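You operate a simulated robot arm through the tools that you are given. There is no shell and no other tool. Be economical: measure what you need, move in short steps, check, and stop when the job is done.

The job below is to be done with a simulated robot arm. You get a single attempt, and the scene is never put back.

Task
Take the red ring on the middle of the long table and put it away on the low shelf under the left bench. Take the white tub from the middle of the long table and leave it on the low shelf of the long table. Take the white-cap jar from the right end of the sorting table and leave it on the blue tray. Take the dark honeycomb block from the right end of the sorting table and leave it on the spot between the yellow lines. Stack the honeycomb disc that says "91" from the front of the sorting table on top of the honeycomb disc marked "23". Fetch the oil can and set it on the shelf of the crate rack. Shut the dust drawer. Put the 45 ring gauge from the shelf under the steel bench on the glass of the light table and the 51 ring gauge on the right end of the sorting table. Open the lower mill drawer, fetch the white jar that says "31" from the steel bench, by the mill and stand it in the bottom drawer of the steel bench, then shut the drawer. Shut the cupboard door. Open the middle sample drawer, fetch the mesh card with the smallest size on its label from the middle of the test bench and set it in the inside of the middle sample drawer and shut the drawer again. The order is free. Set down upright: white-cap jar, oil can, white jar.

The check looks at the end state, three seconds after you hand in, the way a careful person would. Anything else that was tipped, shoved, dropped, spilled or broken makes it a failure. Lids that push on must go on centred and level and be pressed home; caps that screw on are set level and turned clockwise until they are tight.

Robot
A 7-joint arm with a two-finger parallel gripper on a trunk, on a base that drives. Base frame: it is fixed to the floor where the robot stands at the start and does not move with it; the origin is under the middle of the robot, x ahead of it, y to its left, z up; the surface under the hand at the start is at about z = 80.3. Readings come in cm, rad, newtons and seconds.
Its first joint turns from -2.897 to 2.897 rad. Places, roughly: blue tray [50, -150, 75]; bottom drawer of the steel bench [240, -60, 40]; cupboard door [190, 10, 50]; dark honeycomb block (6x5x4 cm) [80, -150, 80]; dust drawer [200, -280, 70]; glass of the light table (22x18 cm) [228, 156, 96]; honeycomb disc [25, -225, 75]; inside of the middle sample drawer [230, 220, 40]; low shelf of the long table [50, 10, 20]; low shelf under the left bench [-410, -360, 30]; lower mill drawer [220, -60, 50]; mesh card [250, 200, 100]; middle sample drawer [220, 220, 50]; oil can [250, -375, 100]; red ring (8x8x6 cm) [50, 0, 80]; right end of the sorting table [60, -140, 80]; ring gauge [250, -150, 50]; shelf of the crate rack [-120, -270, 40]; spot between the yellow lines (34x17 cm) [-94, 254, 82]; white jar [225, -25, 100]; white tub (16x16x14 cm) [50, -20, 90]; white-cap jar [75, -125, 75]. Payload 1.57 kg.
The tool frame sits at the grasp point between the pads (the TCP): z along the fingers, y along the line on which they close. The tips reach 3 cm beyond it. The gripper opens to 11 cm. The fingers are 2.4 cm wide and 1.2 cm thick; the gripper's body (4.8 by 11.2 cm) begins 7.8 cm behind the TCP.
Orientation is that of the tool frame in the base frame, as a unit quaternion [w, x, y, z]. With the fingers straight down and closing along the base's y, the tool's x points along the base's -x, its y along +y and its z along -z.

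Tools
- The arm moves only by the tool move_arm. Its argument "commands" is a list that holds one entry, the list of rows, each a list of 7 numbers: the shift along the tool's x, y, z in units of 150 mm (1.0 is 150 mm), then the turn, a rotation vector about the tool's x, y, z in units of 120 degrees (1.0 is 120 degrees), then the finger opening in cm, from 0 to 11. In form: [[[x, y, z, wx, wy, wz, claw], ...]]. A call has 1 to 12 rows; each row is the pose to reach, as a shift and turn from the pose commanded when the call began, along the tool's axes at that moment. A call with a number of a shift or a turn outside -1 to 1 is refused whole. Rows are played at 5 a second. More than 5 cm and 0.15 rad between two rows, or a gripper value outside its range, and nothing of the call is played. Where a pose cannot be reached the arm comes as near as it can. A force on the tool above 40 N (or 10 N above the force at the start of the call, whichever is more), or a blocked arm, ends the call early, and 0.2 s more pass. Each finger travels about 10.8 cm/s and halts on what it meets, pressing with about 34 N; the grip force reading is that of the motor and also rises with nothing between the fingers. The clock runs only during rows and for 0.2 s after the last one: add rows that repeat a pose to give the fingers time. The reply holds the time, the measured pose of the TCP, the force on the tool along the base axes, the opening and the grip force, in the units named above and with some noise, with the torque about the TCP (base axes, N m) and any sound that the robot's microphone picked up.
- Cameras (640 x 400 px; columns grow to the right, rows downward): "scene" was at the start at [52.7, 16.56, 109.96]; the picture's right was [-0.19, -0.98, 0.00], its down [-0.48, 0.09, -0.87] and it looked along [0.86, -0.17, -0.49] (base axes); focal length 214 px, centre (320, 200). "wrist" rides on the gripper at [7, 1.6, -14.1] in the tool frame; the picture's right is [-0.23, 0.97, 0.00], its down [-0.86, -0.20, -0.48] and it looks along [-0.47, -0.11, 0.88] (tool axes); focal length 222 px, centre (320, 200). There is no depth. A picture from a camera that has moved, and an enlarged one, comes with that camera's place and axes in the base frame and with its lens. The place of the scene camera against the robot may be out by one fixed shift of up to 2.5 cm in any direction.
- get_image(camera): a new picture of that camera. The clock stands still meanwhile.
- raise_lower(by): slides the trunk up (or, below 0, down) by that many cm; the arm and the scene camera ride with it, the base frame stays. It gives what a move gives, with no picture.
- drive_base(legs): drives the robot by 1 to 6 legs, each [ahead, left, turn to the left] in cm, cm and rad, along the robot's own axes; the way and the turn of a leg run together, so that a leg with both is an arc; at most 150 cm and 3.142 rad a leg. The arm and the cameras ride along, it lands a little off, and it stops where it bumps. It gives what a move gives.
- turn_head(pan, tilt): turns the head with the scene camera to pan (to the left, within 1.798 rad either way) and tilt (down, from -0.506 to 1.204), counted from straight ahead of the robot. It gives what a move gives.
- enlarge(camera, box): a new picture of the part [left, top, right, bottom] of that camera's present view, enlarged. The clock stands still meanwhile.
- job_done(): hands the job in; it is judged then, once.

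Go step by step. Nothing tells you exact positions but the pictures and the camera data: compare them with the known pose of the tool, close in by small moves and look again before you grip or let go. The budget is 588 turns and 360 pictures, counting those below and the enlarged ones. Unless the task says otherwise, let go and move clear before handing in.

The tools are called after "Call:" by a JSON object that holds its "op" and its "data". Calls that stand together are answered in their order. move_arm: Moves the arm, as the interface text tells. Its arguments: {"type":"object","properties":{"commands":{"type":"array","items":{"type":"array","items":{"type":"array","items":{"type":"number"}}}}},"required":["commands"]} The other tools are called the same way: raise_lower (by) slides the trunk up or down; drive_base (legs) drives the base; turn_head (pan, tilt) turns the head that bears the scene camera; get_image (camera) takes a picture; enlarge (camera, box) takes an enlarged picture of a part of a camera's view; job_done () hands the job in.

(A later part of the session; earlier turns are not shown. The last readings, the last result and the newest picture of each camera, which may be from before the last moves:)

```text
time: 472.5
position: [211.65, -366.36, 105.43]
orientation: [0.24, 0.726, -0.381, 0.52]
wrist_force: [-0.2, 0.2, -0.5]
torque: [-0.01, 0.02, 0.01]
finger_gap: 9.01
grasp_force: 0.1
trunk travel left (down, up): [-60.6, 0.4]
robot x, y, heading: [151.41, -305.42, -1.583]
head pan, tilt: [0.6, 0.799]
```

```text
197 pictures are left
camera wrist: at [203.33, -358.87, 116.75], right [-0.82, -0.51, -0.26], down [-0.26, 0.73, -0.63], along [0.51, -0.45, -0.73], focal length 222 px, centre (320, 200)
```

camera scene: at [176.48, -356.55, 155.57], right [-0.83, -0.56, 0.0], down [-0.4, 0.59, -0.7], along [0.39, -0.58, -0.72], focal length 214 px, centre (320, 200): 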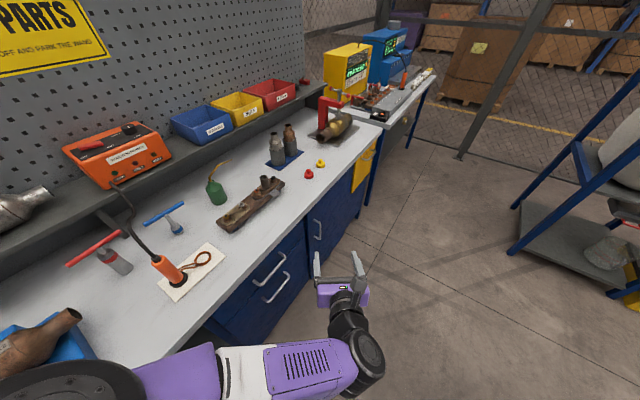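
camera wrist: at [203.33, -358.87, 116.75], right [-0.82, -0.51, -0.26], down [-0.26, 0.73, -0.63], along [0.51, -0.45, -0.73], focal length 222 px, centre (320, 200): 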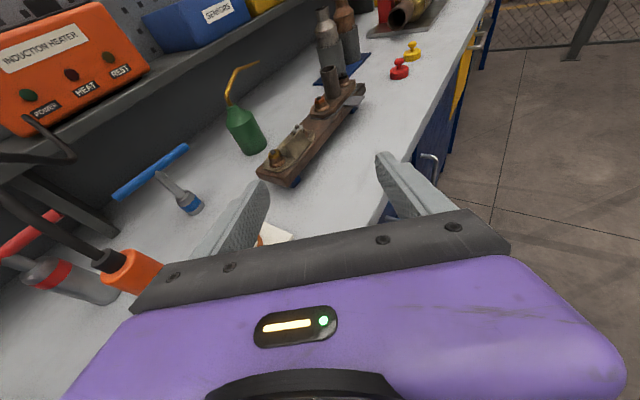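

Call:
{"op": "move_arm", "data": {"commands": [[[0, 0, 0, 0, -0.056, 0, 9], [0, 0, 0, 0, -0.111, 0, 9], [0, 0, 0, 0, -0.167, 0, 9], [0, 0, 0, 0, -0.167, 0, 9]]]}}

Call:
{"op": "drive_base", "data": {"legs": [[0, 16, 0]]}}

Call:
{"op": "get_image", "data": {"camera": "wrist"}}

Call:
{"op": "get_image", "data": {"camera": "scene"}}

```text
time: 473.5
position: [211.69, -366.45, 105.45]
orientation: [0.171, 0.806, -0.417, 0.385]
wrist_force: [-1.1, -0.2, -0.2]
torque: [-0.01, 0.05, -0.01]
finger_gap: 8.98
grasp_force: 0.1
trunk travel left (down, up): [-60.6, 0.4]
robot x, y, heading: [151.34, -305.5, -1.581]
head pan, tilt: [0.6, 0.799]
```

```text
time: 474.9
position: [227.65, -366.71, 105.45]
orientation: [0.17, 0.805, -0.417, 0.385]
wrist_force: [-0.5, 0.0, 0.4]
torque: [0.0, -0.03, -0.01]
finger_gap: 9.0
grasp_force: 0.1
trunk travel left (down, up): [-60.6, 0.4]
robot x, y, heading: [167.65, -305.43, -1.582]
head pan, tilt: [0.6, 0.799]
```

```text
196 pictures are left
camera wrist: at [221.93, -363.04, 119.75], right [-0.86, -0.45, -0.22], down [-0.37, 0.87, -0.34], along [0.34, -0.21, -0.92], focal length 222 px, centre (320, 200)
```

wrist: 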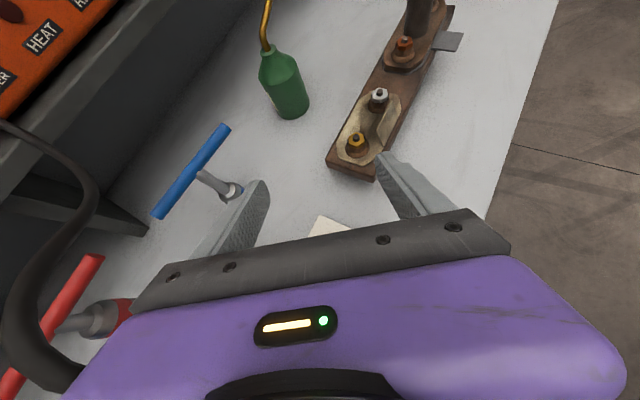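

```text
195 pictures are left
camera scene: at [192.49, -356.78, 155.57], right [-0.83, -0.56, 0.0], down [-0.4, 0.6, -0.7], along [0.39, -0.58, -0.72], focal length 214 px, centre (320, 200)
```

scene: 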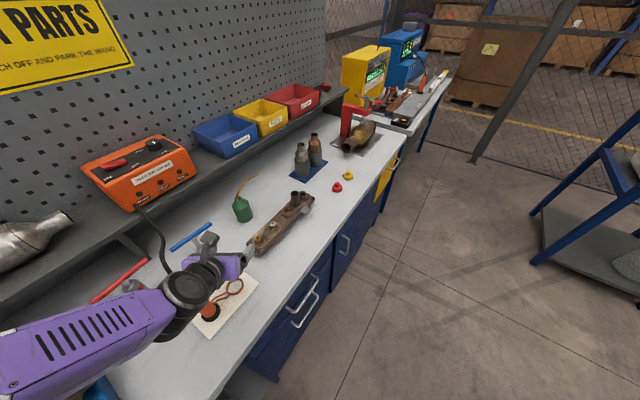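

Call:
{"op": "move_arm", "data": {"commands": [[[0, 0, 0, 0.045, -0.003, -0.038, 9], [0, 0, 0, 0.09, -0.005, -0.076, 9], [0, 0, 0, 0.135, -0.008, -0.114, 9], [0, 0, 0, 0.135, -0.008, -0.114, 9]]]}}

```text
time: 476.1
position: [229.14, -363.19, 105.28]
orientation: [0.085, 0.876, -0.236, 0.412]
wrist_force: [-0.4, -0.6, 0.8]
torque: [0.01, 0.01, 0.01]
finger_gap: 9.01
grasp_force: 0.0
trunk travel left (down, up): [-60.6, 0.4]
robot x, y, heading: [167.45, -305.75, -1.584]
head pan, tilt: [0.6, 0.799]
stopped in row 4: the arm was blocked; the commanded pose is now the measured one
```

Call:
{"op": "drive_base", "data": {"legs": [[14, 4, 0]]}}

Call:
{"op": "get_image", "data": {"camera": "wrist"}}

```text
time: 477.5
position: [232.78, -377.6, 105.23]
orientation: [0.086, 0.875, -0.238, 0.412]
wrist_force: [0.0, 0.9, -0.4]
torque: [-0.04, 0.0, -0.01]
finger_gap: 9.03
grasp_force: 0.1
trunk travel left (down, up): [-60.6, 0.4]
robot x, y, heading: [171.09, -319.7, -1.582]
head pan, tilt: [0.6, 0.799]
```

```text
194 pictures are left
camera wrist: at [226.16, -376.58, 119.55], right [-0.6, -0.77, -0.22], down [-0.7, 0.64, -0.33], along [0.4, -0.05, -0.92], focal length 222 px, centre (320, 200)
```

wrist: 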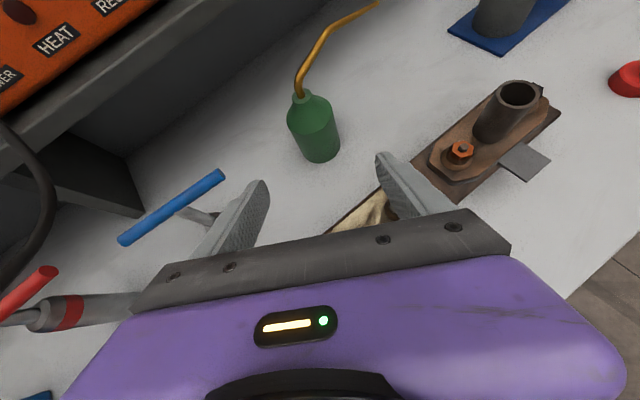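

Call:
{"op": "move_arm", "data": {"commands": [[[0.06, -0.01, 0.25, 0, 0, 0, 9], [0.1, -0.015, 0.5, 0, 0, 0, 9], [0.13, -0.02, 0.75, 0, 0, 0, 9], [0.145, -0.027, 0.95, 0, 0, 0, 9], [0.145, -0.027, 0.95, 0, 0, 0, 9]]]}}

Call:
{"op": "get_image", "data": {"camera": "wrist"}}

```text
time: 478.7
position: [243.92, -383.23, 97.56]
orientation: [0.086, 0.875, -0.239, 0.412]
wrist_force: [0.0, 0.6, -0.3]
torque: [-0.02, 0.0, 0.0]
finger_gap: 9.03
grasp_force: 0.1
trunk travel left (down, up): [-60.6, 0.4]
robot x, y, heading: [171.32, -319.92, -1.585]
head pan, tilt: [0.6, 0.799]
```

```text
193 pictures are left
camera wrist: at [237.17, -382.23, 111.86], right [-0.6, -0.77, -0.22], down [-0.7, 0.64, -0.33], along [0.4, -0.05, -0.92], focal length 222 px, centre (320, 200)
```

wrist: 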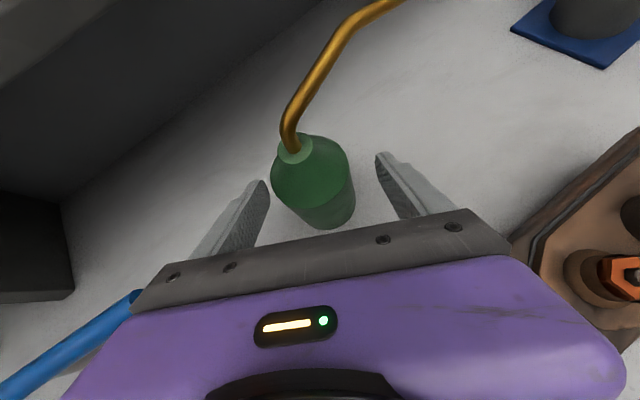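

Call:
{"op": "move_arm", "data": {"commands": [[[0.03, -0.01, 0.08, 0, 0, 0, 9], [0.05, -0.02, 0.16, 0, 0, 0, 9], [0.05, -0.02, 0.16, 0, 0, 0, 7.5], [0.05, -0.02, 0.16, 0, 0, 0, 6], [0.05, -0.02, 0.16, 0, 0, 0, 4], [0.05, -0.02, 0.16, 0, 0, 0, 4]]]}}

Call:
{"op": "get_image", "data": {"camera": "wrist"}}

```text
time: 480.1
position: [246.08, -383.81, 96.63]
orientation: [0.085, 0.875, -0.237, 0.413]
wrist_force: [1.4, 0.5, 0.7]
torque: [-0.07, -0.04, 0.05]
finger_gap: 6.14
grasp_force: 34.0
trunk travel left (down, up): [-60.6, 0.4]
robot x, y, heading: [171.19, -319.41, -1.58]
head pan, tilt: [0.6, 0.799]
```

```text
192 pictures are left
camera wrist: at [239.4, -382.86, 111.03], right [-0.6, -0.77, -0.22], down [-0.7, 0.64, -0.33], along [0.4, -0.05, -0.92], focal length 222 px, centre (320, 200)
```

wrist: 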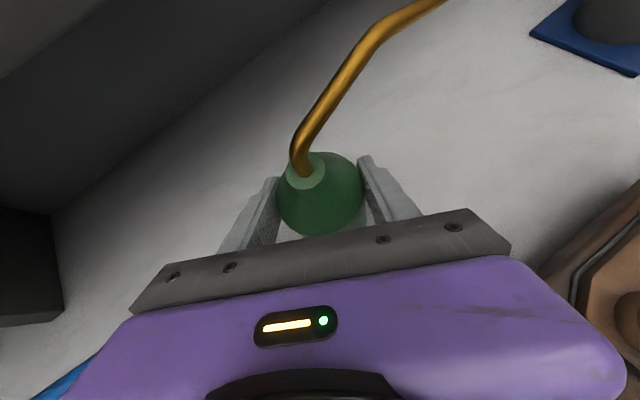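

Call:
{"op": "move_arm", "data": {"commands": [[[0.15, -0.01, -0.13, 0, 0, 0, 4], [0.32, -0.02, -0.27, 0, 0, 0, 4], [0.51, -0.03, -0.43, 0, 0, 0, 4], [0.6, -0.03, -0.51, 0, 0, 0, 4], [0.6, -0.03, -0.51, 0, 0, 0, 4]]]}}

Call:
{"op": "get_image", "data": {"camera": "scene"}}

```text
time: 481.1
position: [239.74, -383.32, 96.18]
orientation: [0.093, 0.904, -0.238, 0.342]
wrist_force: [-5.5, -1.4, 28.3]
torque: [0.46, -0.01, 0.03]
finger_gap: 6.09
grasp_force: 33.9
trunk travel left (down, up): [-60.6, 0.4]
robot x, y, heading: [171.18, -319.8, -1.582]
head pan, tilt: [0.6, 0.799]
stopped in row 4: the arm was blocked; the commanded pose is now the measured one
```

```text
191 pictures are left
camera scene: at [196.13, -371.08, 155.67], right [-0.83, -0.55, 0.0], down [-0.4, 0.6, -0.7], along [0.39, -0.58, -0.72], focal length 214 px, centre (320, 200)
```

scene: 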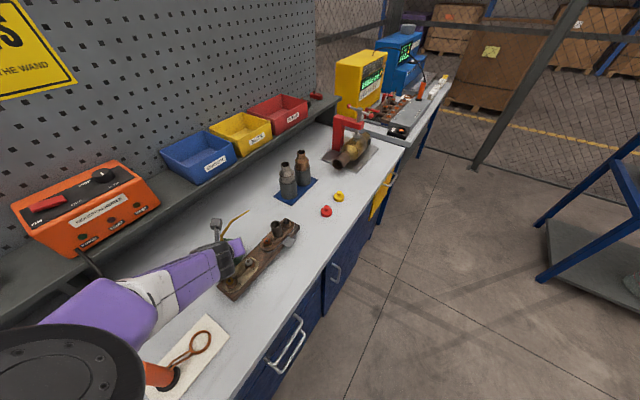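

Upward motion is limited by the elbow touching the head. Turn the head away to the right and look at the wrist view.

Call:
{"op": "turn_head", "data": {"pan": -1.2, "tilt": 0.5}}

Call:
{"op": "get_image", "data": {"camera": "wrist"}}

```text
time: 482.9
position: [239.54, -383.26, 96.2]
orientation: [0.092, 0.904, -0.238, 0.342]
wrist_force: [3.9, -10.9, 31.8]
torque: [0.13, -0.18, -0.02]
finger_gap: 6.11
grasp_force: 34.3
trunk travel left (down, up): [-60.6, 0.4]
robot x, y, heading: [171.28, -319.69, -1.581]
head pan, tilt: [-1.201, 0.499]
```

```text
190 pictures are left
camera wrist: at [235.15, -382.66, 111.34], right [-0.63, -0.76, -0.15], down [-0.73, 0.65, -0.21], along [0.25, -0.02, -0.97], focal length 222 px, centre (320, 200)
```

wrist: 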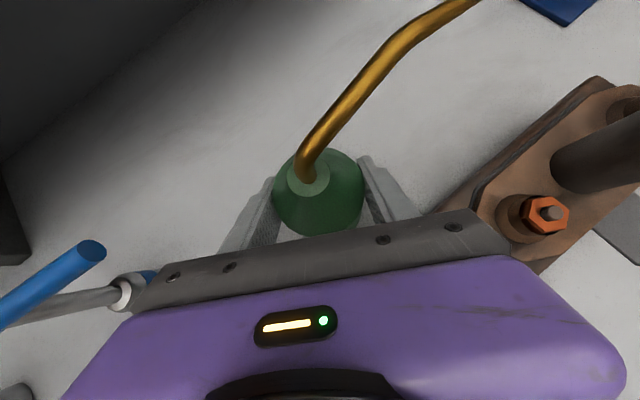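

Call:
{"op": "move_arm", "data": {"commands": [[[0.1, 0, -0.11, 0, 0, 0, 4], [0.2, 0, -0.22, 0, 0, 0, 4], [0.3, 0, -0.33, 0, 0, 0, 4], [0.4, 0, -0.45, 0, 0, 0, 4], [0.4, 0, -0.45, 0, 0, 0, 4]]]}}

```text
time: 483.3
position: [237.51, -383.05, 94.68]
orientation: [0.088, 0.912, -0.238, 0.322]
wrist_force: [3.1, -6.4, 36.9]
torque: [0.5, -0.4, 0.05]
finger_gap: 6.11
grasp_force: 34.0
trunk travel left (down, up): [-60.6, 0.4]
robot x, y, heading: [171.12, -319.9, -1.582]
head pan, tilt: [-1.201, 0.499]
stopped in row 2: the force on the tool passed its limit at 66 N (the readings are from after the stop); the commanded pose is now the measured one
```

Call:
{"op": "turn_head", "data": {"pan": 0.3, "tilt": 1.1}}

Call:
{"op": "get_image", "data": {"camera": "scene"}}

```text
time: 484.9
position: [237.52, -382.91, 94.51]
orientation: [0.09, 0.912, -0.239, 0.32]
wrist_force: [12.3, -14.5, 37.3]
torque: [0.0, -0.06, 0.3]
finger_gap: 6.11
grasp_force: 34.0
trunk travel left (down, up): [-60.6, 0.4]
robot x, y, heading: [171.51, -319.87, -1.588]
head pan, tilt: [0.3, 1.1]
```

```text
189 pictures are left
camera scene: at [193.52, -370.41, 153.43], right [-0.96, -0.28, 0.0], down [-0.25, 0.85, -0.45], along [0.13, -0.44, -0.89], focal length 214 px, centre (320, 200)
```

scene: 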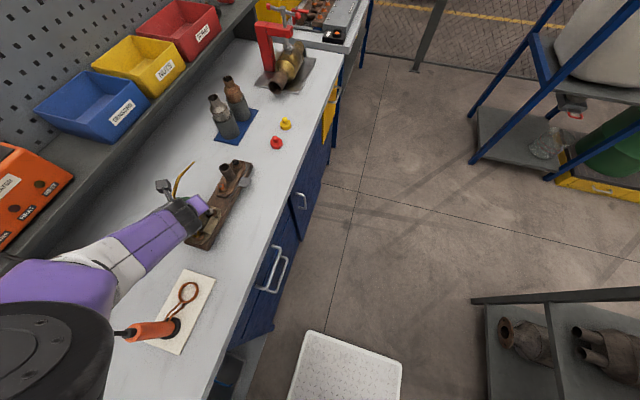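

The elbow rests low over the bench near the orange tool. I'll move the hand back to where it gripped, to straighten the can.

Call:
{"op": "move_arm", "data": {"commands": [[[0.16, -0.07, 0.07, 0, 0.032, 0, 4], [0.33, -0.15, 0.15, 0, 0.064, 0, 4], [0.49, -0.22, 0.22, 0, 0.095, 0, 4], [0.49, -0.22, 0.22, 0, 0.095, 0, 4]]]}}

Call:
{"op": "get_image", "data": {"camera": "wrist"}}

Call:
{"op": "get_image", "data": {"camera": "scene"}}

```text
time: 485.9
position: [245.89, -384.14, 96.57]
orientation: [0.111, 0.876, -0.23, 0.409]
wrist_force: [-0.2, 0.5, -4.0]
torque: [0.01, 0.01, 0.01]
finger_gap: 6.08
grasp_force: 34.3
trunk travel left (down, up): [-60.6, 0.4]
robot x, y, heading: [170.95, -319.72, -1.587]
head pan, tilt: [0.3, 1.1]
```

```text
188 pictures are left
camera wrist: at [239.45, -382.34, 111.01], right [-0.61, -0.78, -0.17], down [-0.7, 0.62, -0.35], along [0.38, -0.1, -0.92], focal length 222 px, centre (320, 200)
```

wrist: 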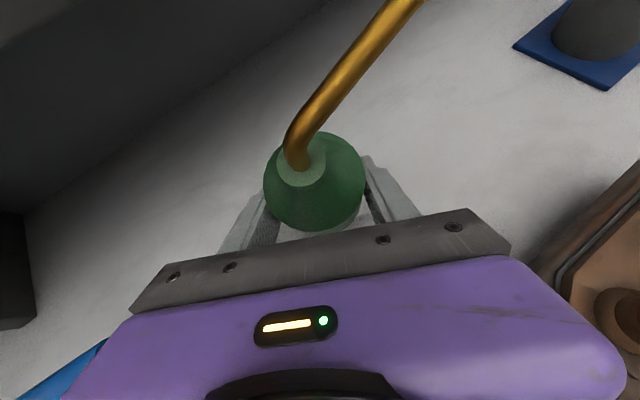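

```text
187 pictures are left
camera scene: at [193.6, -370.46, 153.38], right [-0.96, -0.28, 0.0], down [-0.25, 0.85, -0.45], along [0.13, -0.44, -0.89], focal length 214 px, centre (320, 200)
```

scene: 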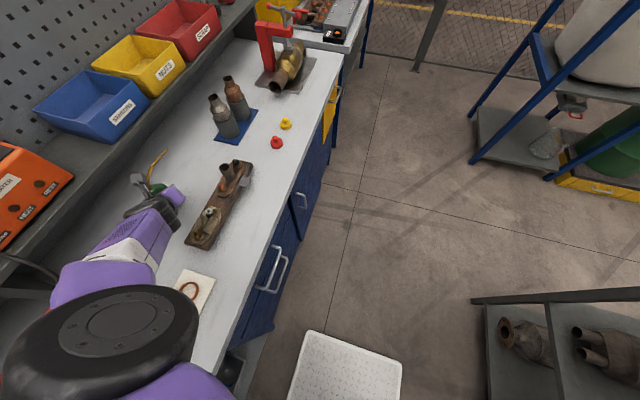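

Call:
{"op": "move_arm", "data": {"commands": [[[0.08, 0, -0.065, 0, 0, 0, 4], [0.154, 0, -0.128, 0, 0, 0, 4], [0.154, 0, -0.128, 0, 0, 0, 4]]]}}

Call:
{"op": "get_image", "data": {"camera": "scene"}}

```text
time: 486.7
position: [245.99, -384.07, 99.56]
orientation: [0.111, 0.876, -0.23, 0.41]
wrist_force: [0.0, 0.1, -4.4]
torque: [0.03, 0.03, 0.0]
finger_gap: 6.1
grasp_force: 33.7
trunk travel left (down, up): [-60.6, 0.4]
robot x, y, heading: [171.33, -319.86, -1.586]
head pan, tilt: [0.3, 1.1]
```

```text
186 pictures are left
camera scene: at [193.6, -370.46, 153.39], right [-0.96, -0.28, 0.0], down [-0.25, 0.85, -0.45], along [0.13, -0.44, -0.89], focal length 214 px, centre (320, 200)
```

scene: 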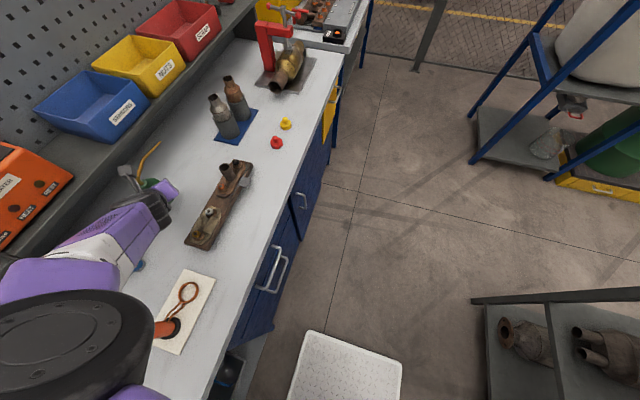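

Call:
{"op": "turn_head", "data": {"pan": -1.0, "tilt": 0.8}}

Call:
{"op": "move_arm", "data": {"commands": [[[0.08, 0, -0.065, 0, 0, 0, 4], [0.154, 0, -0.128, 0, 0, 0, 4], [0.154, 0, -0.128, 0, 0, 0, 4]]]}}

```text
time: 488.2
position: [245.84, -384.05, 99.51]
orientation: [0.111, 0.876, -0.229, 0.409]
wrist_force: [-1.0, 0.5, -4.3]
torque: [0.03, -0.01, -0.01]
finger_gap: 6.08
grasp_force: 34.6
trunk travel left (down, up): [-60.6, 0.4]
robot x, y, heading: [171.33, -319.94, -1.585]
head pan, tilt: [-1.0, 0.799]
```

```text
time: 489.0
position: [244.59, -384.14, 100.42]
orientation: [0.113, 0.881, -0.232, 0.397]
wrist_force: [-1.5, -0.6, -3.7]
torque: [-0.01, 0.0, -0.01]
finger_gap: 6.09
grasp_force: 33.8
trunk travel left (down, up): [-60.6, 0.4]
robot x, y, heading: [171.31, -319.57, -1.583]
head pan, tilt: [-1.0, 0.799]
```

Call:
{"op": "drive_base", "data": {"legs": [[8, 2, 0]]}}

Call:
{"op": "move_arm", "data": {"commands": [[[0.03, -0.12, -0.16, 0, 0, 0, 4], [0.08, -0.23, -0.3, 0, 0, 0, 4], [0.16, -0.33, -0.43, 0, 0, 0, 4], [0.28, -0.4, -0.54, 0, 0, 0, 4], [0.28, -0.4, -0.54, 0, 0, 0, 4]]]}}

Call:
{"op": "get_image", "data": {"camera": "wrist"}}

```text
time: 490.1
position: [246.9, -391.88, 100.5]
orientation: [0.112, 0.882, -0.229, 0.397]
wrist_force: [0.6, 0.5, -4.6]
torque: [-0.02, 0.01, -0.02]
finger_gap: 6.08
grasp_force: 33.8
trunk travel left (down, up): [-60.6, 0.4]
robot x, y, heading: [173.35, -328.23, -1.587]
head pan, tilt: [-1.0, 0.799]
```

```text
time: 491.3
position: [247.06, -383.56, 108.34]
orientation: [0.11, 0.884, -0.222, 0.396]
wrist_force: [-0.4, 0.6, -3.8]
torque: [0.01, 0.0, -0.01]
finger_gap: 6.09
grasp_force: 34.1
trunk travel left (down, up): [-60.6, 0.4]
robot x, y, heading: [173.24, -327.86, -1.587]
head pan, tilt: [-1.0, 0.799]
```

```text
185 pictures are left
camera wrist: at [241.07, -382.03, 122.94], right [-0.6, -0.78, -0.15], down [-0.72, 0.61, -0.33], along [0.35, -0.09, -0.93], focal length 222 px, centre (320, 200)
```

wrist: 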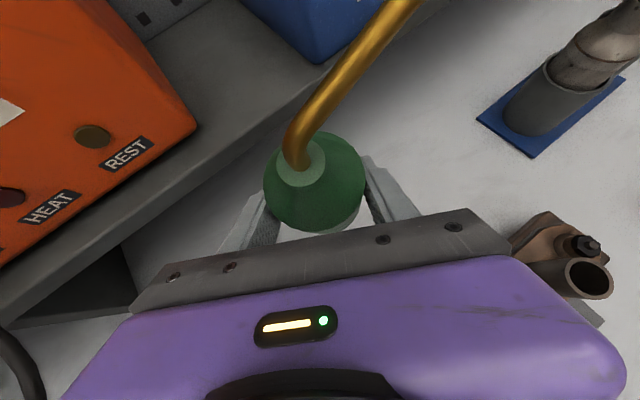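

The can is up. Carry it out over the low stand by moving the base right.

Call:
{"op": "drive_base", "data": {"legs": [[0, -27, 0]]}}

Call:
{"op": "turn_head", "data": {"pan": -0.6, "tilt": 0.6}}

Call:
{"op": "get_image", "data": {"camera": "scene"}}

Call:
{"op": "get_image", "data": {"camera": "wrist"}}

```text
time: 493.2
position: [219.89, -383.46, 108.57]
orientation: [0.111, 0.883, -0.224, 0.397]
wrist_force: [0.3, 0.1, -4.6]
torque: [-0.01, 0.03, 0.02]
finger_gap: 6.08
grasp_force: 34.0
trunk travel left (down, up): [-60.6, 0.4]
robot x, y, heading: [145.81, -327.55, -1.597]
head pan, tilt: [-1.0, 0.799]
```

```text
time: 494.1
position: [219.81, -383.38, 108.67]
orientation: [0.11, 0.884, -0.222, 0.397]
wrist_force: [0.0, -0.1, -3.5]
torque: [0.02, 0.03, 0.03]
finger_gap: 6.1
grasp_force: 33.9
trunk travel left (down, up): [-60.6, 0.4]
robot x, y, heading: [145.75, -327.55, -1.593]
head pan, tilt: [-0.6, 0.6]
```

```text
184 pictures are left
camera scene: at [161.28, -379.36, 157.25], right [-0.81, 0.58, 0.0], down [0.33, 0.46, -0.82], along [-0.48, -0.67, -0.57], focal length 214 px, centre (320, 200)
```

scene: 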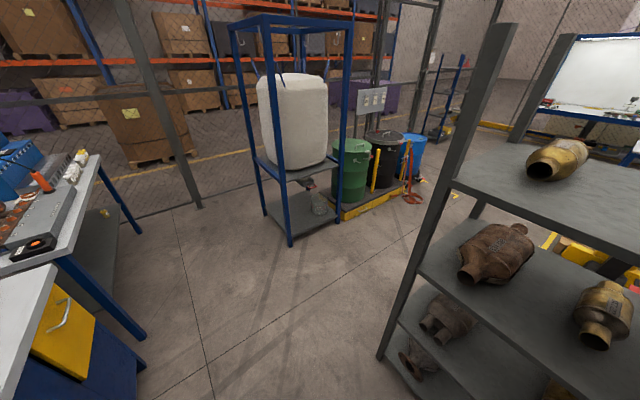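

```text
183 pictures are left
camera wrist: at [213.83, -381.74, 123.16], right [-0.6, -0.78, -0.15], down [-0.72, 0.62, -0.33], along [0.35, -0.09, -0.93], focal length 222 px, centre (320, 200)
```

wrist: 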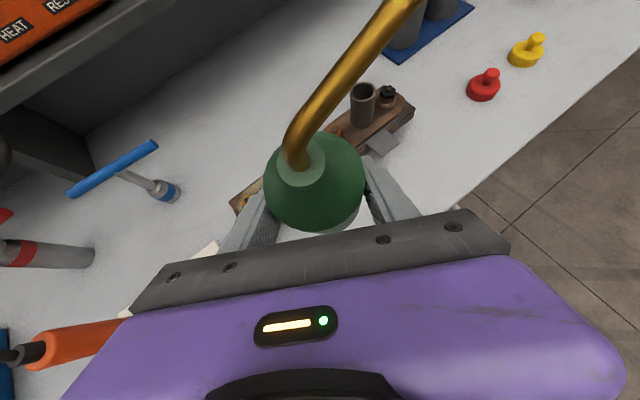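

Call:
{"op": "move_arm", "data": {"commands": [[[-0.12, 0.096, -0.13, 0, 0, 0, 4], [-0.23, 0.19, -0.26, 0, 0, 0, 4], [-0.35, 0.29, -0.39, 0, 0, 0, 4], [-0.47, 0.384, -0.52, 0, 0, 0, 4], [-0.6, 0.48, -0.65, 0, 0, 0, 4], [-0.6, 0.48, -0.65, 0, 0, 0, 4]]]}}

```text
time: 495.4
position: [204.74, -383.5, 108.58]
orientation: [0.111, 0.883, -0.224, 0.397]
wrist_force: [-0.5, 0.6, -4.2]
torque: [-0.03, 0.01, 0.03]
finger_gap: 6.1
grasp_force: 33.9
trunk travel left (down, up): [-60.6, 0.4]
robot x, y, heading: [146.19, -327.34, -1.588]
head pan, tilt: [-0.6, 0.6]
```

Call:
{"op": "move_arm", "data": {"commands": [[[-0.04, 0.11, -0.043, -0.0425, -0.001, 0.0373, 4], [-0.08, 0.216, -0.086, -0.085, -0.002, 0.0747, 4], [-0.12, 0.32, -0.129, -0.127, -0.003, 0.112, 4], [-0.16, 0.43, -0.172, -0.17, -0.004, 0.149, 4], [-0.2, 0.54, -0.215, -0.212, -0.005, 0.187, 4], [-0.24, 0.65, -0.258, -0.255, -0.006, 0.224, 4], [-0.28, 0.75, -0.301, -0.297, -0.007, 0.261, 4], [-0.32, 0.86, -0.344, -0.34, -0.008, 0.299, 4], [-0.363, 0.97, -0.387, -0.382, -0.009, 0.336, 4]]]}}

Call:
{"op": "get_image", "data": {"camera": "wrist"}}

```text
time: 497.4
position: [190.82, -392.34, 108.45]
orientation: [0.296, 0.647, -0.642, 0.287]
wrist_force: [-0.3, 0.1, -4.9]
torque: [0.03, 0.02, -0.03]
finger_gap: 6.08
grasp_force: 34.1
trunk travel left (down, up): [-60.6, 0.4]
robot x, y, heading: [145.76, -327.21, -1.585]
head pan, tilt: [-0.6, 0.6]
```

```text
182 pictures are left
camera wrist: at [189.23, -386.3, 123.01], right [-0.98, 0.15, -0.15], down [0.2, 0.92, -0.33], along [0.09, -0.35, -0.93], focal length 222 px, centre (320, 200)
```

wrist: 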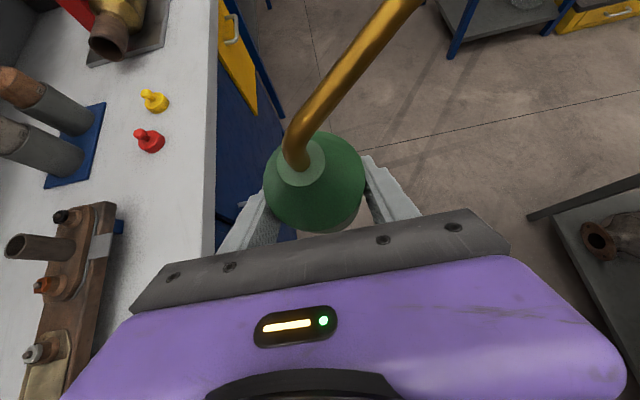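

Call:
{"op": "move_arm", "data": {"commands": [[[0, 0.25, 0, 0, 0, 0, 4], [0, 0.5, 0, 0, 0, 0, 4], [0, 0.75, 0, 0, 0, 0, 4], [0, 1, 0, 0, 0, 0, 4], [0, 1, 0, 0, 0, 0, 4]]]}}

Call:
{"op": "drive_base", "data": {"legs": [[60, 0, 0]]}}

Call:
{"op": "turn_head", "data": {"pan": -1.2, "tilt": 0.6}}

Call:
{"op": "get_image", "data": {"camera": "scene"}}

```text
time: 498.6
position: [175.78, -392.34, 108.75]
orientation: [0.296, 0.647, -0.642, 0.286]
wrist_force: [0.3, 0.4, -4.2]
torque: [0.04, -0.01, -0.01]
finger_gap: 6.07
grasp_force: 33.6
trunk travel left (down, up): [-60.6, 0.4]
robot x, y, heading: [146.08, -327.28, -1.586]
head pan, tilt: [-0.6, 0.6]
```

```text
time: 502.1
position: [174.32, -453.17, 108.67]
orientation: [0.297, 0.646, -0.643, 0.285]
wrist_force: [-0.2, -0.5, -3.7]
torque: [0.05, 0.01, -0.02]
finger_gap: 6.08
grasp_force: 34.1
trunk travel left (down, up): [-60.6, 0.4]
robot x, y, heading: [145.05, -388.14, -1.588]
head pan, tilt: [-0.6, 0.6]
```

```text
time: 503.1
position: [174.42, -453.07, 108.58]
orientation: [0.297, 0.646, -0.643, 0.286]
wrist_force: [-0.2, -0.3, -4.7]
torque: [-0.01, -0.02, 0.01]
finger_gap: 6.05
grasp_force: 34.2
trunk travel left (down, up): [-60.6, 0.4]
robot x, y, heading: [145.18, -388.37, -1.594]
head pan, tilt: [-1.201, 0.6]
```

```text
181 pictures are left
camera scene: at [156.8, -435.92, 157.25], right [-0.34, 0.94, 0.0], down [0.53, 0.19, -0.83], along [-0.78, -0.28, -0.56], focal length 214 px, centre (320, 200)
```

scene: 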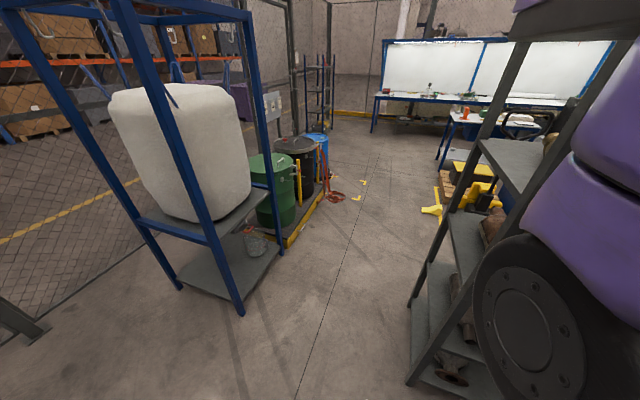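

Path west between the IBC rack and the parts rack is clear. Driving around to the crate rack with the can.

Call:
{"op": "drive_base", "data": {"legs": [[66, 0, 0], [0, 0, -1.55], [100, 0, 0]]}}

Call:
{"op": "turn_head", "data": {"pan": -0.5, "tilt": 0.5}}

Call:
{"op": "get_image", "data": {"camera": "scene"}}

```text
time: 509.3
position: [101.07, -510.73, 108.19]
orientation: [-0.391, -0.236, 0.884, -0.096]
wrist_force: [7.4, 5.6, -3.0]
torque: [0.19, -0.16, 0.22]
finger_gap: 6.2
grasp_force: 12.6
trunk travel left (down, up): [-60.6, 0.4]
robot x, y, heading: [143.42, -453.86, -2.684]
head pan, tilt: [-1.201, 0.6]
stopped in leg 2: the force on the tool passed its limit at 112 N (the readings are from after the stop); the commanded pose is now the measured one
```

```text
time: 510.4
position: [101.15, -510.67, 108.21]
orientation: [-0.392, -0.238, 0.884, -0.097]
wrist_force: [18.4, 11.1, -13.6]
torque: [0.84, -0.3, 0.66]
finger_gap: 6.21
grasp_force: 12.7
trunk travel left (down, up): [-60.6, 0.4]
robot x, y, heading: [143.88, -454.06, -2.683]
head pan, tilt: [-0.499, 0.499]
```

```text
180 pictures are left
camera scene: at [106.06, -492.03, 158.17], right [0.05, 1.0, 0.0], down [0.48, -0.02, -0.88], along [-0.88, 0.04, -0.48], focal length 214 px, centre (320, 200)
```

scene: 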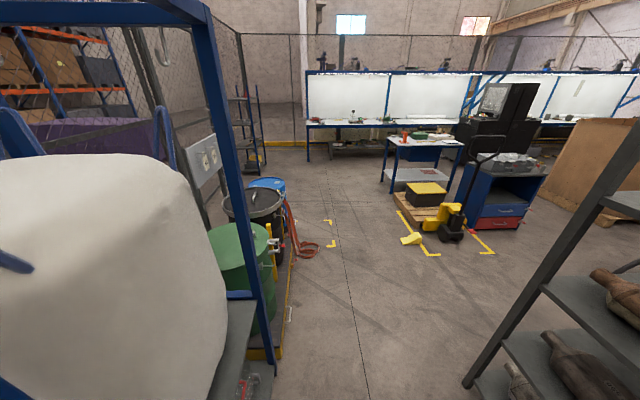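

The hand touched the IBC rack post. Reversing the turn slightly and checking the can.

Call:
{"op": "drive_base", "data": {"legs": [[0, 0, 0.2]]}}

Call:
{"op": "move_arm", "data": {"commands": [[[0, 0, 0, 0, 0, 0, 3], [0, 0, 0, 0, 0, 0, 3]]]}}

Call:
{"op": "get_image", "data": {"camera": "wrist"}}

```text
time: 511.5
position: [113.2, -518.32, 108.21]
orientation: [-0.381, -0.323, 0.855, -0.137]
wrist_force: [0.3, 0.8, -3.8]
torque: [-0.01, -0.04, -0.02]
finger_gap: 6.11
grasp_force: 33.8
trunk travel left (down, up): [-60.6, 0.4]
robot x, y, heading: [143.95, -453.49, -2.483]
head pan, tilt: [-0.499, 0.499]
```

```text
time: 512.1
position: [113.23, -518.23, 108.2]
orientation: [-0.38, -0.324, 0.856, -0.137]
wrist_force: [-0.5, 0.5, -3.5]
torque: [0.01, -0.01, 0.01]
finger_gap: 6.11
grasp_force: 34.4
trunk travel left (down, up): [-60.6, 0.4]
robot x, y, heading: [143.32, -454.06, -2.482]
head pan, tilt: [-0.499, 0.499]
```

```text
179 pictures are left
camera wrist: at [116.52, -513.37, 122.88], right [-0.53, 0.84, -0.16], down [0.83, 0.46, -0.31], along [-0.19, -0.3, -0.94], focal length 222 px, centre (320, 200)
```

wrist: 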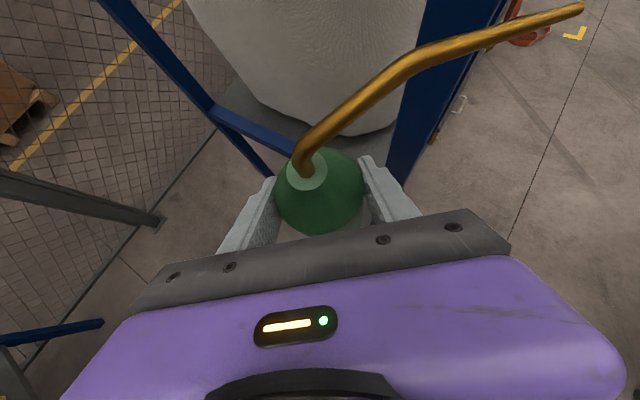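

Call:
{"op": "drive_base", "data": {"legs": [[-14, 0, 0]]}}

Call:
{"op": "move_arm", "data": {"commands": [[[0, 0.25, 0, 0, 0, 0, 3], [0, 0.5, 0, 0, 0, 0, 3], [0, 0.75, 0, 0, 0, 0, 3], [0, 1, 0, 0, 0, 0, 3], [0, 1, 0, 0, 0, 0, 3]]]}}

Call:
{"op": "move_arm", "data": {"commands": [[[0, 0.25, 0, 0, 0, 0, 3], [0, 0.5, 0, 0, 0, 0, 3], [0, 0.75, 0, 0, 0, 0, 3], [0, 0.9, 0, 0, 0, 0, 3], [0, 0.9, 0, 0, 0, 0, 3]]]}}

```text
time: 513.5
position: [124.32, -509.57, 108.28]
orientation: [-0.38, -0.323, 0.856, -0.136]
wrist_force: [0.2, 0.4, -3.6]
torque: [-0.01, 0.02, -0.02]
finger_gap: 6.11
grasp_force: 33.7
trunk travel left (down, up): [-60.6, 0.4]
robot x, y, heading: [154.96, -445.36, -2.486]
head pan, tilt: [-0.499, 0.499]
```

```text
time: 514.9
position: [118.25, -500.11, 108.8]
orientation: [-0.371, -0.363, 0.839, -0.163]
wrist_force: [-0.7, -0.6, -3.8]
torque: [0.04, 0.01, -0.01]
finger_gap: 6.12
grasp_force: 33.6
trunk travel left (down, up): [-60.6, 0.4]
robot x, y, heading: [154.74, -445.06, -2.487]
head pan, tilt: [-0.499, 0.499]
stopped in row 5: the arm was blocked; the commanded pose is now the measured one
```

```text
time: 515.6
position: [116.87, -498.91, 106.78]
orientation: [-0.358, -0.429, 0.807, -0.19]
wrist_force: [0.8, -0.3, -3.7]
torque: [0.02, -0.01, 0.01]
finger_gap: 6.11
grasp_force: 34.2
out of reach, approached as far as the arm can: row 1, 2, 3
trunk travel left (down, up): [-60.6, 0.4]
robot x, y, heading: [155.21, -445.25, -2.487]
head pan, tilt: [-0.499, 0.499]
stopped in row 3: the arm was blocked; the commanded pose is now the measured one
```

Call:
{"op": "drive_base", "data": {"legs": [[0, 0, -0.65]]}}

Call:
{"op": "drive_base", "data": {"legs": [[0, 8, 0], [140, 0, 0]]}}

Call:
{"op": "turn_head", "data": {"pan": -0.9, "tilt": 0.5}}

Call:
{"op": "get_image", "data": {"camera": "scene"}}

```text
time: 517.7
position: [92.19, -465.06, 106.75]
orientation: [-0.4, -0.148, 0.902, -0.065]
wrist_force: [0.6, 0.5, -3.5]
torque: [0.0, 0.02, 0.04]
finger_gap: 6.06
grasp_force: 34.0
trunk travel left (down, up): [-60.6, 0.4]
robot x, y, heading: [154.91, -445.41, -3.135]
head pan, tilt: [-0.499, 0.499]
```

```text
time: 525.2
position: [-45.7, -472.28, 106.72]
orientation: [-0.401, -0.144, 0.903, -0.063]
wrist_force: [-0.1, -0.3, -3.4]
torque: [-0.01, -0.03, -0.01]
finger_gap: 6.06
grasp_force: 34.1
trunk travel left (down, up): [-60.6, 0.4]
robot x, y, heading: [16.73, -453.18, 3.135]
head pan, tilt: [-0.499, 0.499]
```

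```text
time: 526.1
position: [-45.55, -471.98, 106.63]
orientation: [-0.399, -0.144, 0.903, -0.063]
wrist_force: [0.3, 0.7, -4.4]
torque: [0.02, -0.02, 0.01]
finger_gap: 6.09
grasp_force: 33.6
trunk travel left (down, up): [-60.6, 0.4]
robot x, y, heading: [17.05, -453.66, 3.137]
head pan, tilt: [-0.901, 0.499]
```

```text
178 pictures are left
camera scene: at [-30.24, -467.52, 158.16], right [0.79, 0.62, 0.0], down [0.29, -0.38, -0.88], along [-0.54, 0.69, -0.48], focal length 214 px, centre (320, 200)
```

scene: 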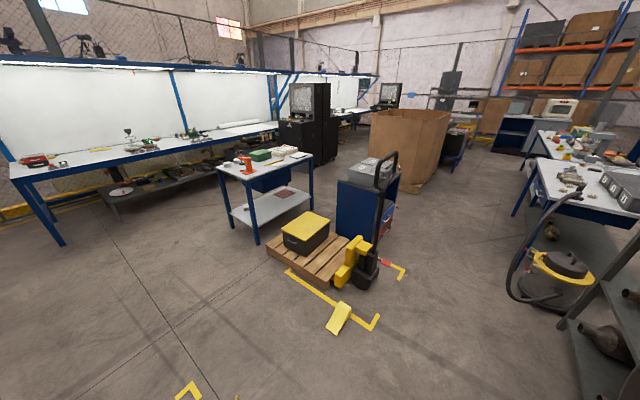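

Call:
{"op": "drive_base", "data": {"legs": [[25, 0, 0], [0, -100, 0]]}}

Call:
{"op": "turn_head", "data": {"pan": -0.6, "tilt": 0.6}}

Call:
{"op": "get_image", "data": {"camera": "scene"}}

```text
time: 532.7
position: [-69.4, -371.95, 106.68]
orientation: [-0.401, -0.14, 0.903, -0.061]
wrist_force: [-0.2, 0.1, -3.9]
torque: [0.01, -0.01, -0.05]
finger_gap: 6.09
grasp_force: 33.6
trunk travel left (down, up): [-60.6, 0.4]
robot x, y, heading: [-6.27, -353.6, 3.121]
head pan, tilt: [-0.901, 0.499]
```

```text
time: 533.5
position: [-69.36, -372.05, 106.75]
orientation: [-0.401, -0.14, 0.903, -0.062]
wrist_force: [0.2, 0.2, -3.1]
torque: [-0.01, 0.0, 0.01]
finger_gap: 6.1
grasp_force: 33.7
trunk travel left (down, up): [-60.6, 0.4]
robot x, y, heading: [-6.34, -353.45, 3.13]
head pan, tilt: [-0.6, 0.6]
```

```text
177 pictures are left
camera scene: at [-55.63, -369.58, 157.25], right [0.58, 0.82, 0.0], down [0.46, -0.33, -0.83], along [-0.67, 0.48, -0.56], focal length 214 px, centre (320, 200)
```

scene: 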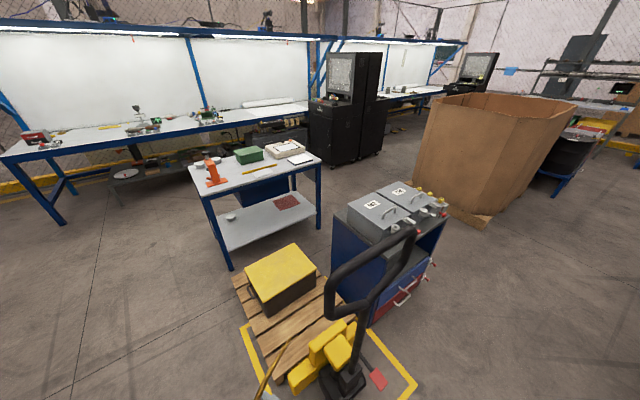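

Call:
{"op": "drive_base", "data": {"legs": [[-4, 0, 0.0], [0, -78, 0]]}}

Call:
{"op": "turn_head", "data": {"pan": 0.1, "tilt": 0.8}}

Call:
{"op": "get_image", "data": {"camera": "scene"}}

```text
time: 537.1
position: [-66.27, -313.88, 106.85]
orientation: [-0.401, -0.121, 0.907, -0.052]
wrist_force: [-1.4, 0.6, -4.8]
torque: [-0.02, 0.02, -0.03]
finger_gap: 6.07
grasp_force: 34.4
trunk travel left (down, up): [-60.6, 0.4]
robot x, y, heading: [-2.77, -297.85, 3.084]
head pan, tilt: [-0.6, 0.6]
stopped in leg 2: the robot was blocked; the commanded pose is now the measured one
```

```text
time: 538.1
position: [-66.31, -313.95, 106.76]
orientation: [-0.402, -0.121, 0.906, -0.053]
wrist_force: [-0.6, -0.6, -3.7]
torque: [0.02, 0.02, -0.01]
finger_gap: 6.08
grasp_force: 34.0
trunk travel left (down, up): [-60.6, 0.4]
robot x, y, heading: [-2.56, -298.57, 3.084]
head pan, tilt: [0.099, 0.799]
```

```text
176 pictures are left
camera scene: at [-53.39, -317.88, 155.57], right [-0.04, 1.0, 0.0], down [0.72, 0.03, -0.7], along [-0.7, -0.03, -0.72], focal length 214 px, centre (320, 200)
```

scene: 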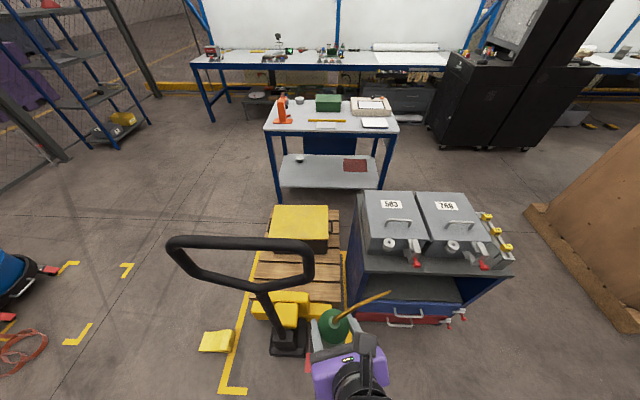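

Call:
{"op": "drive_base", "data": {"legs": [[6, 0, 0.05], [10, -14, 0]]}}

Call:
{"op": "get_image", "data": {"camera": "scene"}}

```text
time: 539.0
position: [-67.69, -314.97, 106.77]
orientation: [-0.402, -0.128, 0.905, -0.055]
wrist_force: [-0.3, 0.2, -4.3]
torque: [-0.01, -0.01, -0.02]
finger_gap: 6.07
grasp_force: 33.9
trunk travel left (down, up): [-60.6, 0.4]
robot x, y, heading: [-4.22, -298.29, 3.095]
head pan, tilt: [0.099, 0.799]
stopped in leg 1: the robot was blocked; the commanded pose is now the measured one
```

```text
175 pictures are left
camera scene: at [-54.91, -318.73, 155.54], right [-0.06, 1.0, 0.0], down [0.72, 0.04, -0.7], along [-0.7, -0.04, -0.72], focal length 214 px, centre (320, 200)
```

scene: 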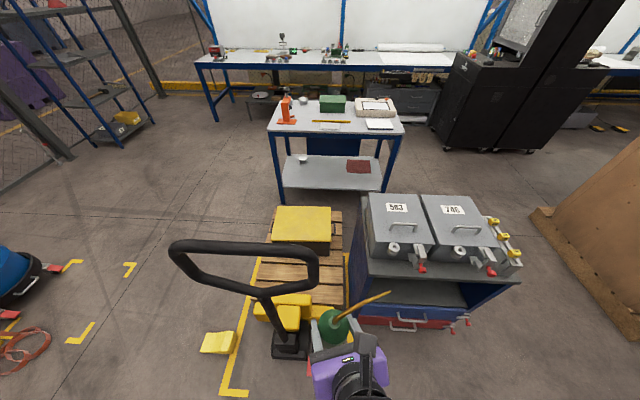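

Call:
{"op": "drive_base", "data": {"legs": [[13, 0, 0]]}}

Call:
{"op": "turn_head", "data": {"pan": -1.79, "tilt": 0.9}}

Call:
{"op": "get_image", "data": {"camera": "scene"}}

```text
time: 540.2
position: [-80.7, -314.29, 106.7]
orientation: [-0.401, -0.127, 0.906, -0.055]
wrist_force: [0.4, -0.4, -4.8]
torque: [0.0, -0.02, 0.01]
finger_gap: 6.1
grasp_force: 33.3
trunk travel left (down, up): [-60.6, 0.4]
robot x, y, heading: [-17.51, -298.24, 3.1]
head pan, tilt: [0.099, 0.799]
```

```text
time: 542.1
position: [-80.83, -314.39, 106.74]
orientation: [-0.401, -0.127, 0.906, -0.056]
wrist_force: [-0.1, 0.7, -4.3]
torque: [0.02, -0.03, -0.05]
finger_gap: 6.1
grasp_force: 34.4
trunk travel left (down, up): [-60.6, 0.4]
robot x, y, heading: [-17.59, -297.73, 3.096]
head pan, tilt: [-1.791, 0.901]
```

```text
174 pictures are left
camera scene: at [-57.89, -310.37, 154.77], right [0.97, -0.26, 0.0], down [-0.2, -0.76, -0.62], along [0.16, 0.6, -0.78], focal length 214 px, centre (320, 200)
```

scene: 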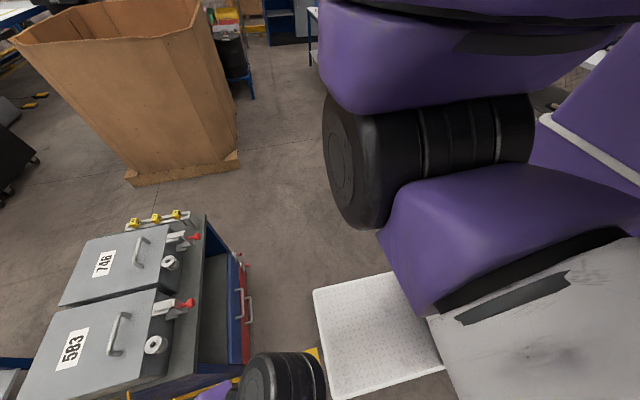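

Call:
{"op": "drive_base", "data": {"legs": [[2, -21, 0.04]]}}

Call:
{"op": "turn_head", "data": {"pan": -0.2, "tilt": 1.1}}

Call:
{"op": "get_image", "data": {"camera": "scene"}}

Call:
{"op": "get_image", "data": {"camera": "wrist"}}

```text
time: 542.9
position: [-80.8, -313.4, 106.7]
orientation: [-0.4, -0.123, 0.907, -0.053]
wrist_force: [-0.2, -0.7, -4.4]
torque: [0.0, 0.01, 0.02]
finger_gap: 6.07
grasp_force: 33.9
trunk travel left (down, up): [-60.6, 0.4]
robot x, y, heading: [-17.63, -297.41, 3.085]
head pan, tilt: [-1.791, 0.901]
stopped in leg 1: the robot was blocked; the commanded pose is now the measured one
```

```text
time: 544.6
position: [-80.86, -313.29, 106.7]
orientation: [-0.401, -0.123, 0.906, -0.053]
wrist_force: [0.7, -1.0, -3.5]
torque: [-0.01, -0.01, 0.0]
finger_gap: 6.09
grasp_force: 34.1
trunk travel left (down, up): [-60.6, 0.4]
robot x, y, heading: [-18.03, -297.43, 3.094]
head pan, tilt: [-0.201, 1.1]
```

```text
173 pictures are left
camera scene: at [-66.14, -315.23, 153.39], right [0.25, 0.97, 0.0], down [0.86, -0.22, -0.45], along [-0.44, 0.11, -0.89], focal length 214 px, centre (320, 200)
```

scene: 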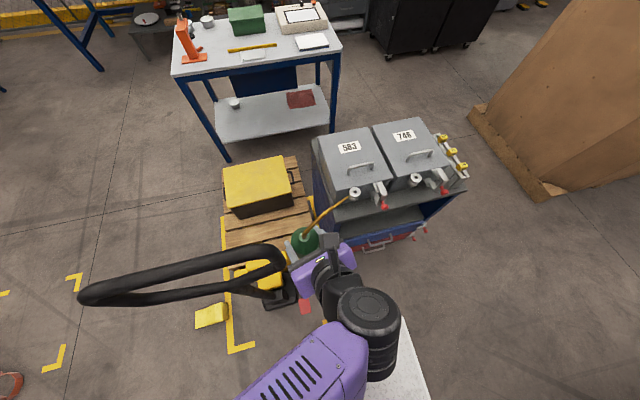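

```text
172 pictures are left
camera wrist: at [-75.9, -310.28, 121.29], right [-0.11, 0.98, -0.17], down [0.95, 0.05, -0.31], along [-0.3, -0.19, -0.94], focal length 222 px, centre (320, 200)
```

wrist: 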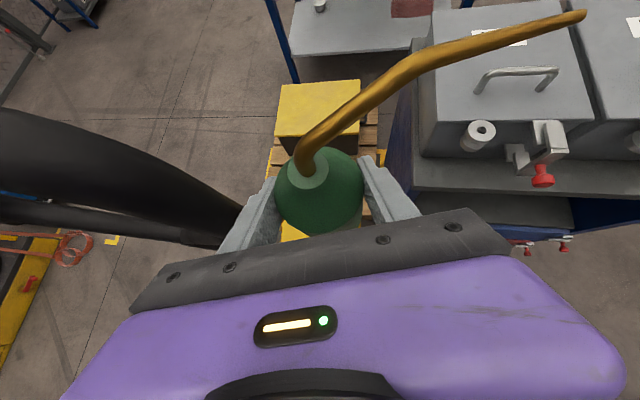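

Call:
{"op": "drive_base", "data": {"legs": [[0, 0, -0.27]]}}

Call:
{"op": "get_image", "data": {"camera": "wrist"}}

```text
time: 545.9
position: [-82.84, -295.53, 106.77]
orientation: [-0.405, 0.002, 0.914, 0.003]
wrist_force: [-0.6, -0.1, -4.7]
torque: [-0.02, 0.0, 0.0]
finger_gap: 6.08
grasp_force: 34.0
trunk travel left (down, up): [-60.6, 0.4]
robot x, y, heading: [-17.29, -297.44, 2.814]
head pan, tilt: [-0.201, 1.1]
```

```text
171 pictures are left
camera wrist: at [-77.2, -294.09, 121.29], right [0.16, 0.97, -0.17], down [0.93, -0.2, -0.31], along [-0.34, -0.11, -0.94], focal length 222 px, centre (320, 200)
```

wrist: 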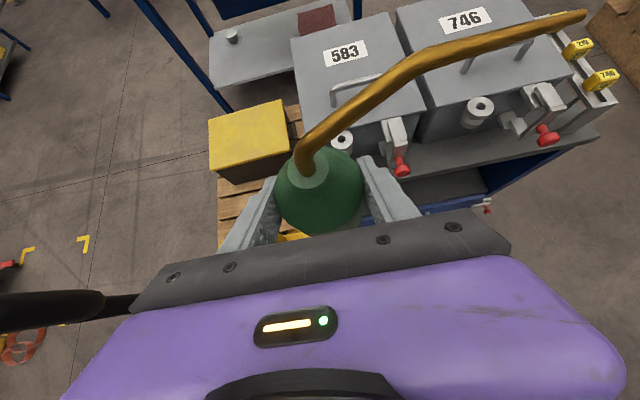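

Call:
{"op": "drive_base", "data": {"legs": [[0, 0, -0.22]]}}

Call:
{"op": "raise_lower", "data": {"by": -38}}

Call:
{"op": "get_image", "data": {"camera": "wrist"}}

Call:
{"op": "get_image", "data": {"camera": "scene"}}

```text
time: 547.1
position: [-80.78, -280.89, 106.65]
orientation: [-0.4, 0.105, 0.909, 0.048]
wrist_force: [0.9, -0.4, -4.6]
torque: [0.01, -0.03, -0.03]
finger_gap: 6.07
grasp_force: 34.0
trunk travel left (down, up): [-60.6, 0.4]
robot x, y, heading: [-17.54, -297.67, 2.588]
head pan, tilt: [-0.201, 1.1]
```

```text
time: 550.7
position: [-80.78, -280.97, 68.66]
orientation: [-0.401, 0.105, 0.909, 0.048]
wrist_force: [0.1, -0.1, -4.1]
torque: [-0.01, -0.01, 0.01]
finger_gap: 6.08
grasp_force: 33.8
trunk travel left (down, up): [-22.6, 38.4]
robot x, y, heading: [-17.25, -297.14, 2.59]
head pan, tilt: [-0.201, 1.1]
```

```text
170 pictures are left
camera wrist: at [-74.91, -280.74, 83.29], right [0.37, 0.91, -0.17], down [0.86, -0.41, -0.31], along [-0.35, -0.03, -0.94], focal length 222 px, centre (320, 200)
```

wrist: 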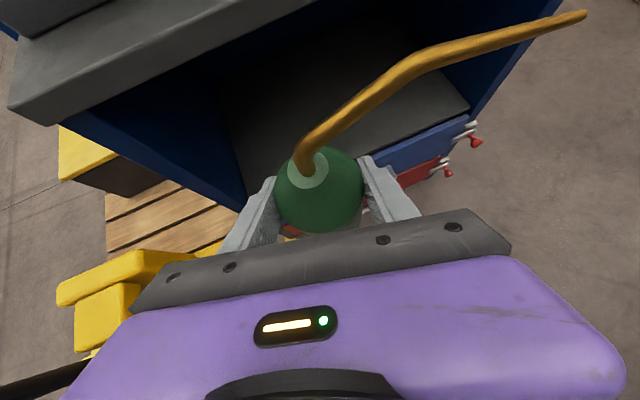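

```text
169 pictures are left
camera scene: at [-67.77, -289.39, 115.39], right [0.68, 0.73, 0.0], down [0.65, -0.61, -0.45], along [-0.33, 0.31, -0.89], focal length 214 px, centre (320, 200)
```

scene: 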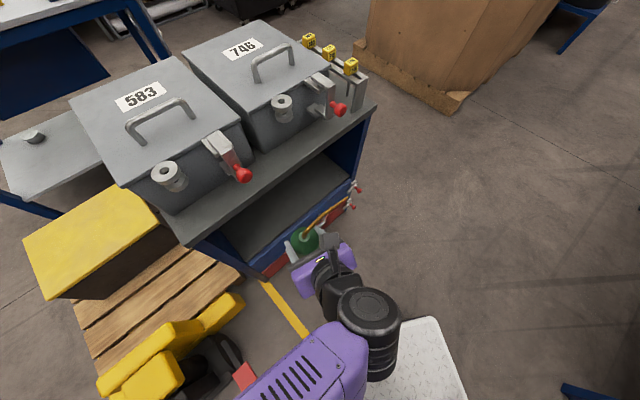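

Call:
{"op": "raise_lower", "data": {"by": -16.5}}

Call:
{"op": "drive_base", "data": {"legs": [[10, 6, 0]]}}

Call:
{"op": "get_image", "data": {"camera": "wrist"}}

Call:
{"op": "get_image", "data": {"camera": "scene"}}

```text
time: 552.6
position: [-80.66, -281.02, 52.11]
orientation: [-0.401, 0.104, 0.909, 0.047]
wrist_force: [-0.4, 0.2, -3.9]
torque: [0.0, 0.02, 0.0]
finger_gap: 6.07
grasp_force: 34.2
trunk travel left (down, up): [-6.1, 54.9]
robot x, y, heading: [-17.42, -297.26, 2.59]
head pan, tilt: [-0.201, 1.1]
```

```text
time: 553.8
position: [-92.32, -280.85, 52.18]
orientation: [-0.401, 0.105, 0.909, 0.048]
wrist_force: [-0.1, 0.7, -3.8]
torque: [0.01, 0.0, 0.03]
finger_gap: 6.08
grasp_force: 33.8
trunk travel left (down, up): [-6.1, 54.9]
robot x, y, heading: [-29.33, -297.62, 2.589]
head pan, tilt: [-0.201, 1.1]
```

```text
168 pictures are left
camera wrist: at [-86.45, -280.63, 66.79], right [0.37, 0.91, -0.17], down [0.86, -0.41, -0.31], along [-0.35, -0.03, -0.94], focal length 222 px, centre (320, 200)
```

wrist: 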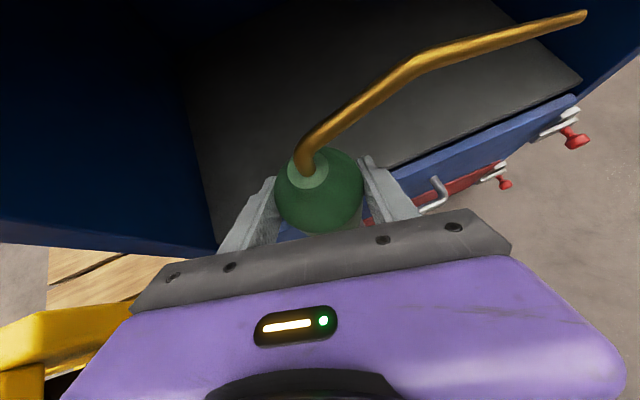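

```text
167 pictures are left
camera scene: at [-79.32, -289.28, 98.89], right [0.69, 0.73, 0.0], down [0.65, -0.61, -0.45], along [-0.33, 0.31, -0.89], focal length 214 px, centre (320, 200)
```

scene: 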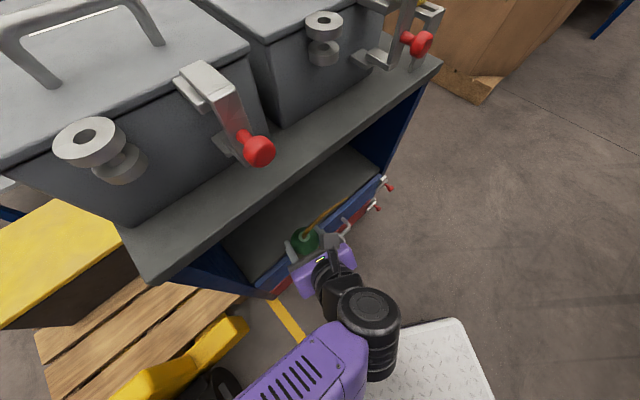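

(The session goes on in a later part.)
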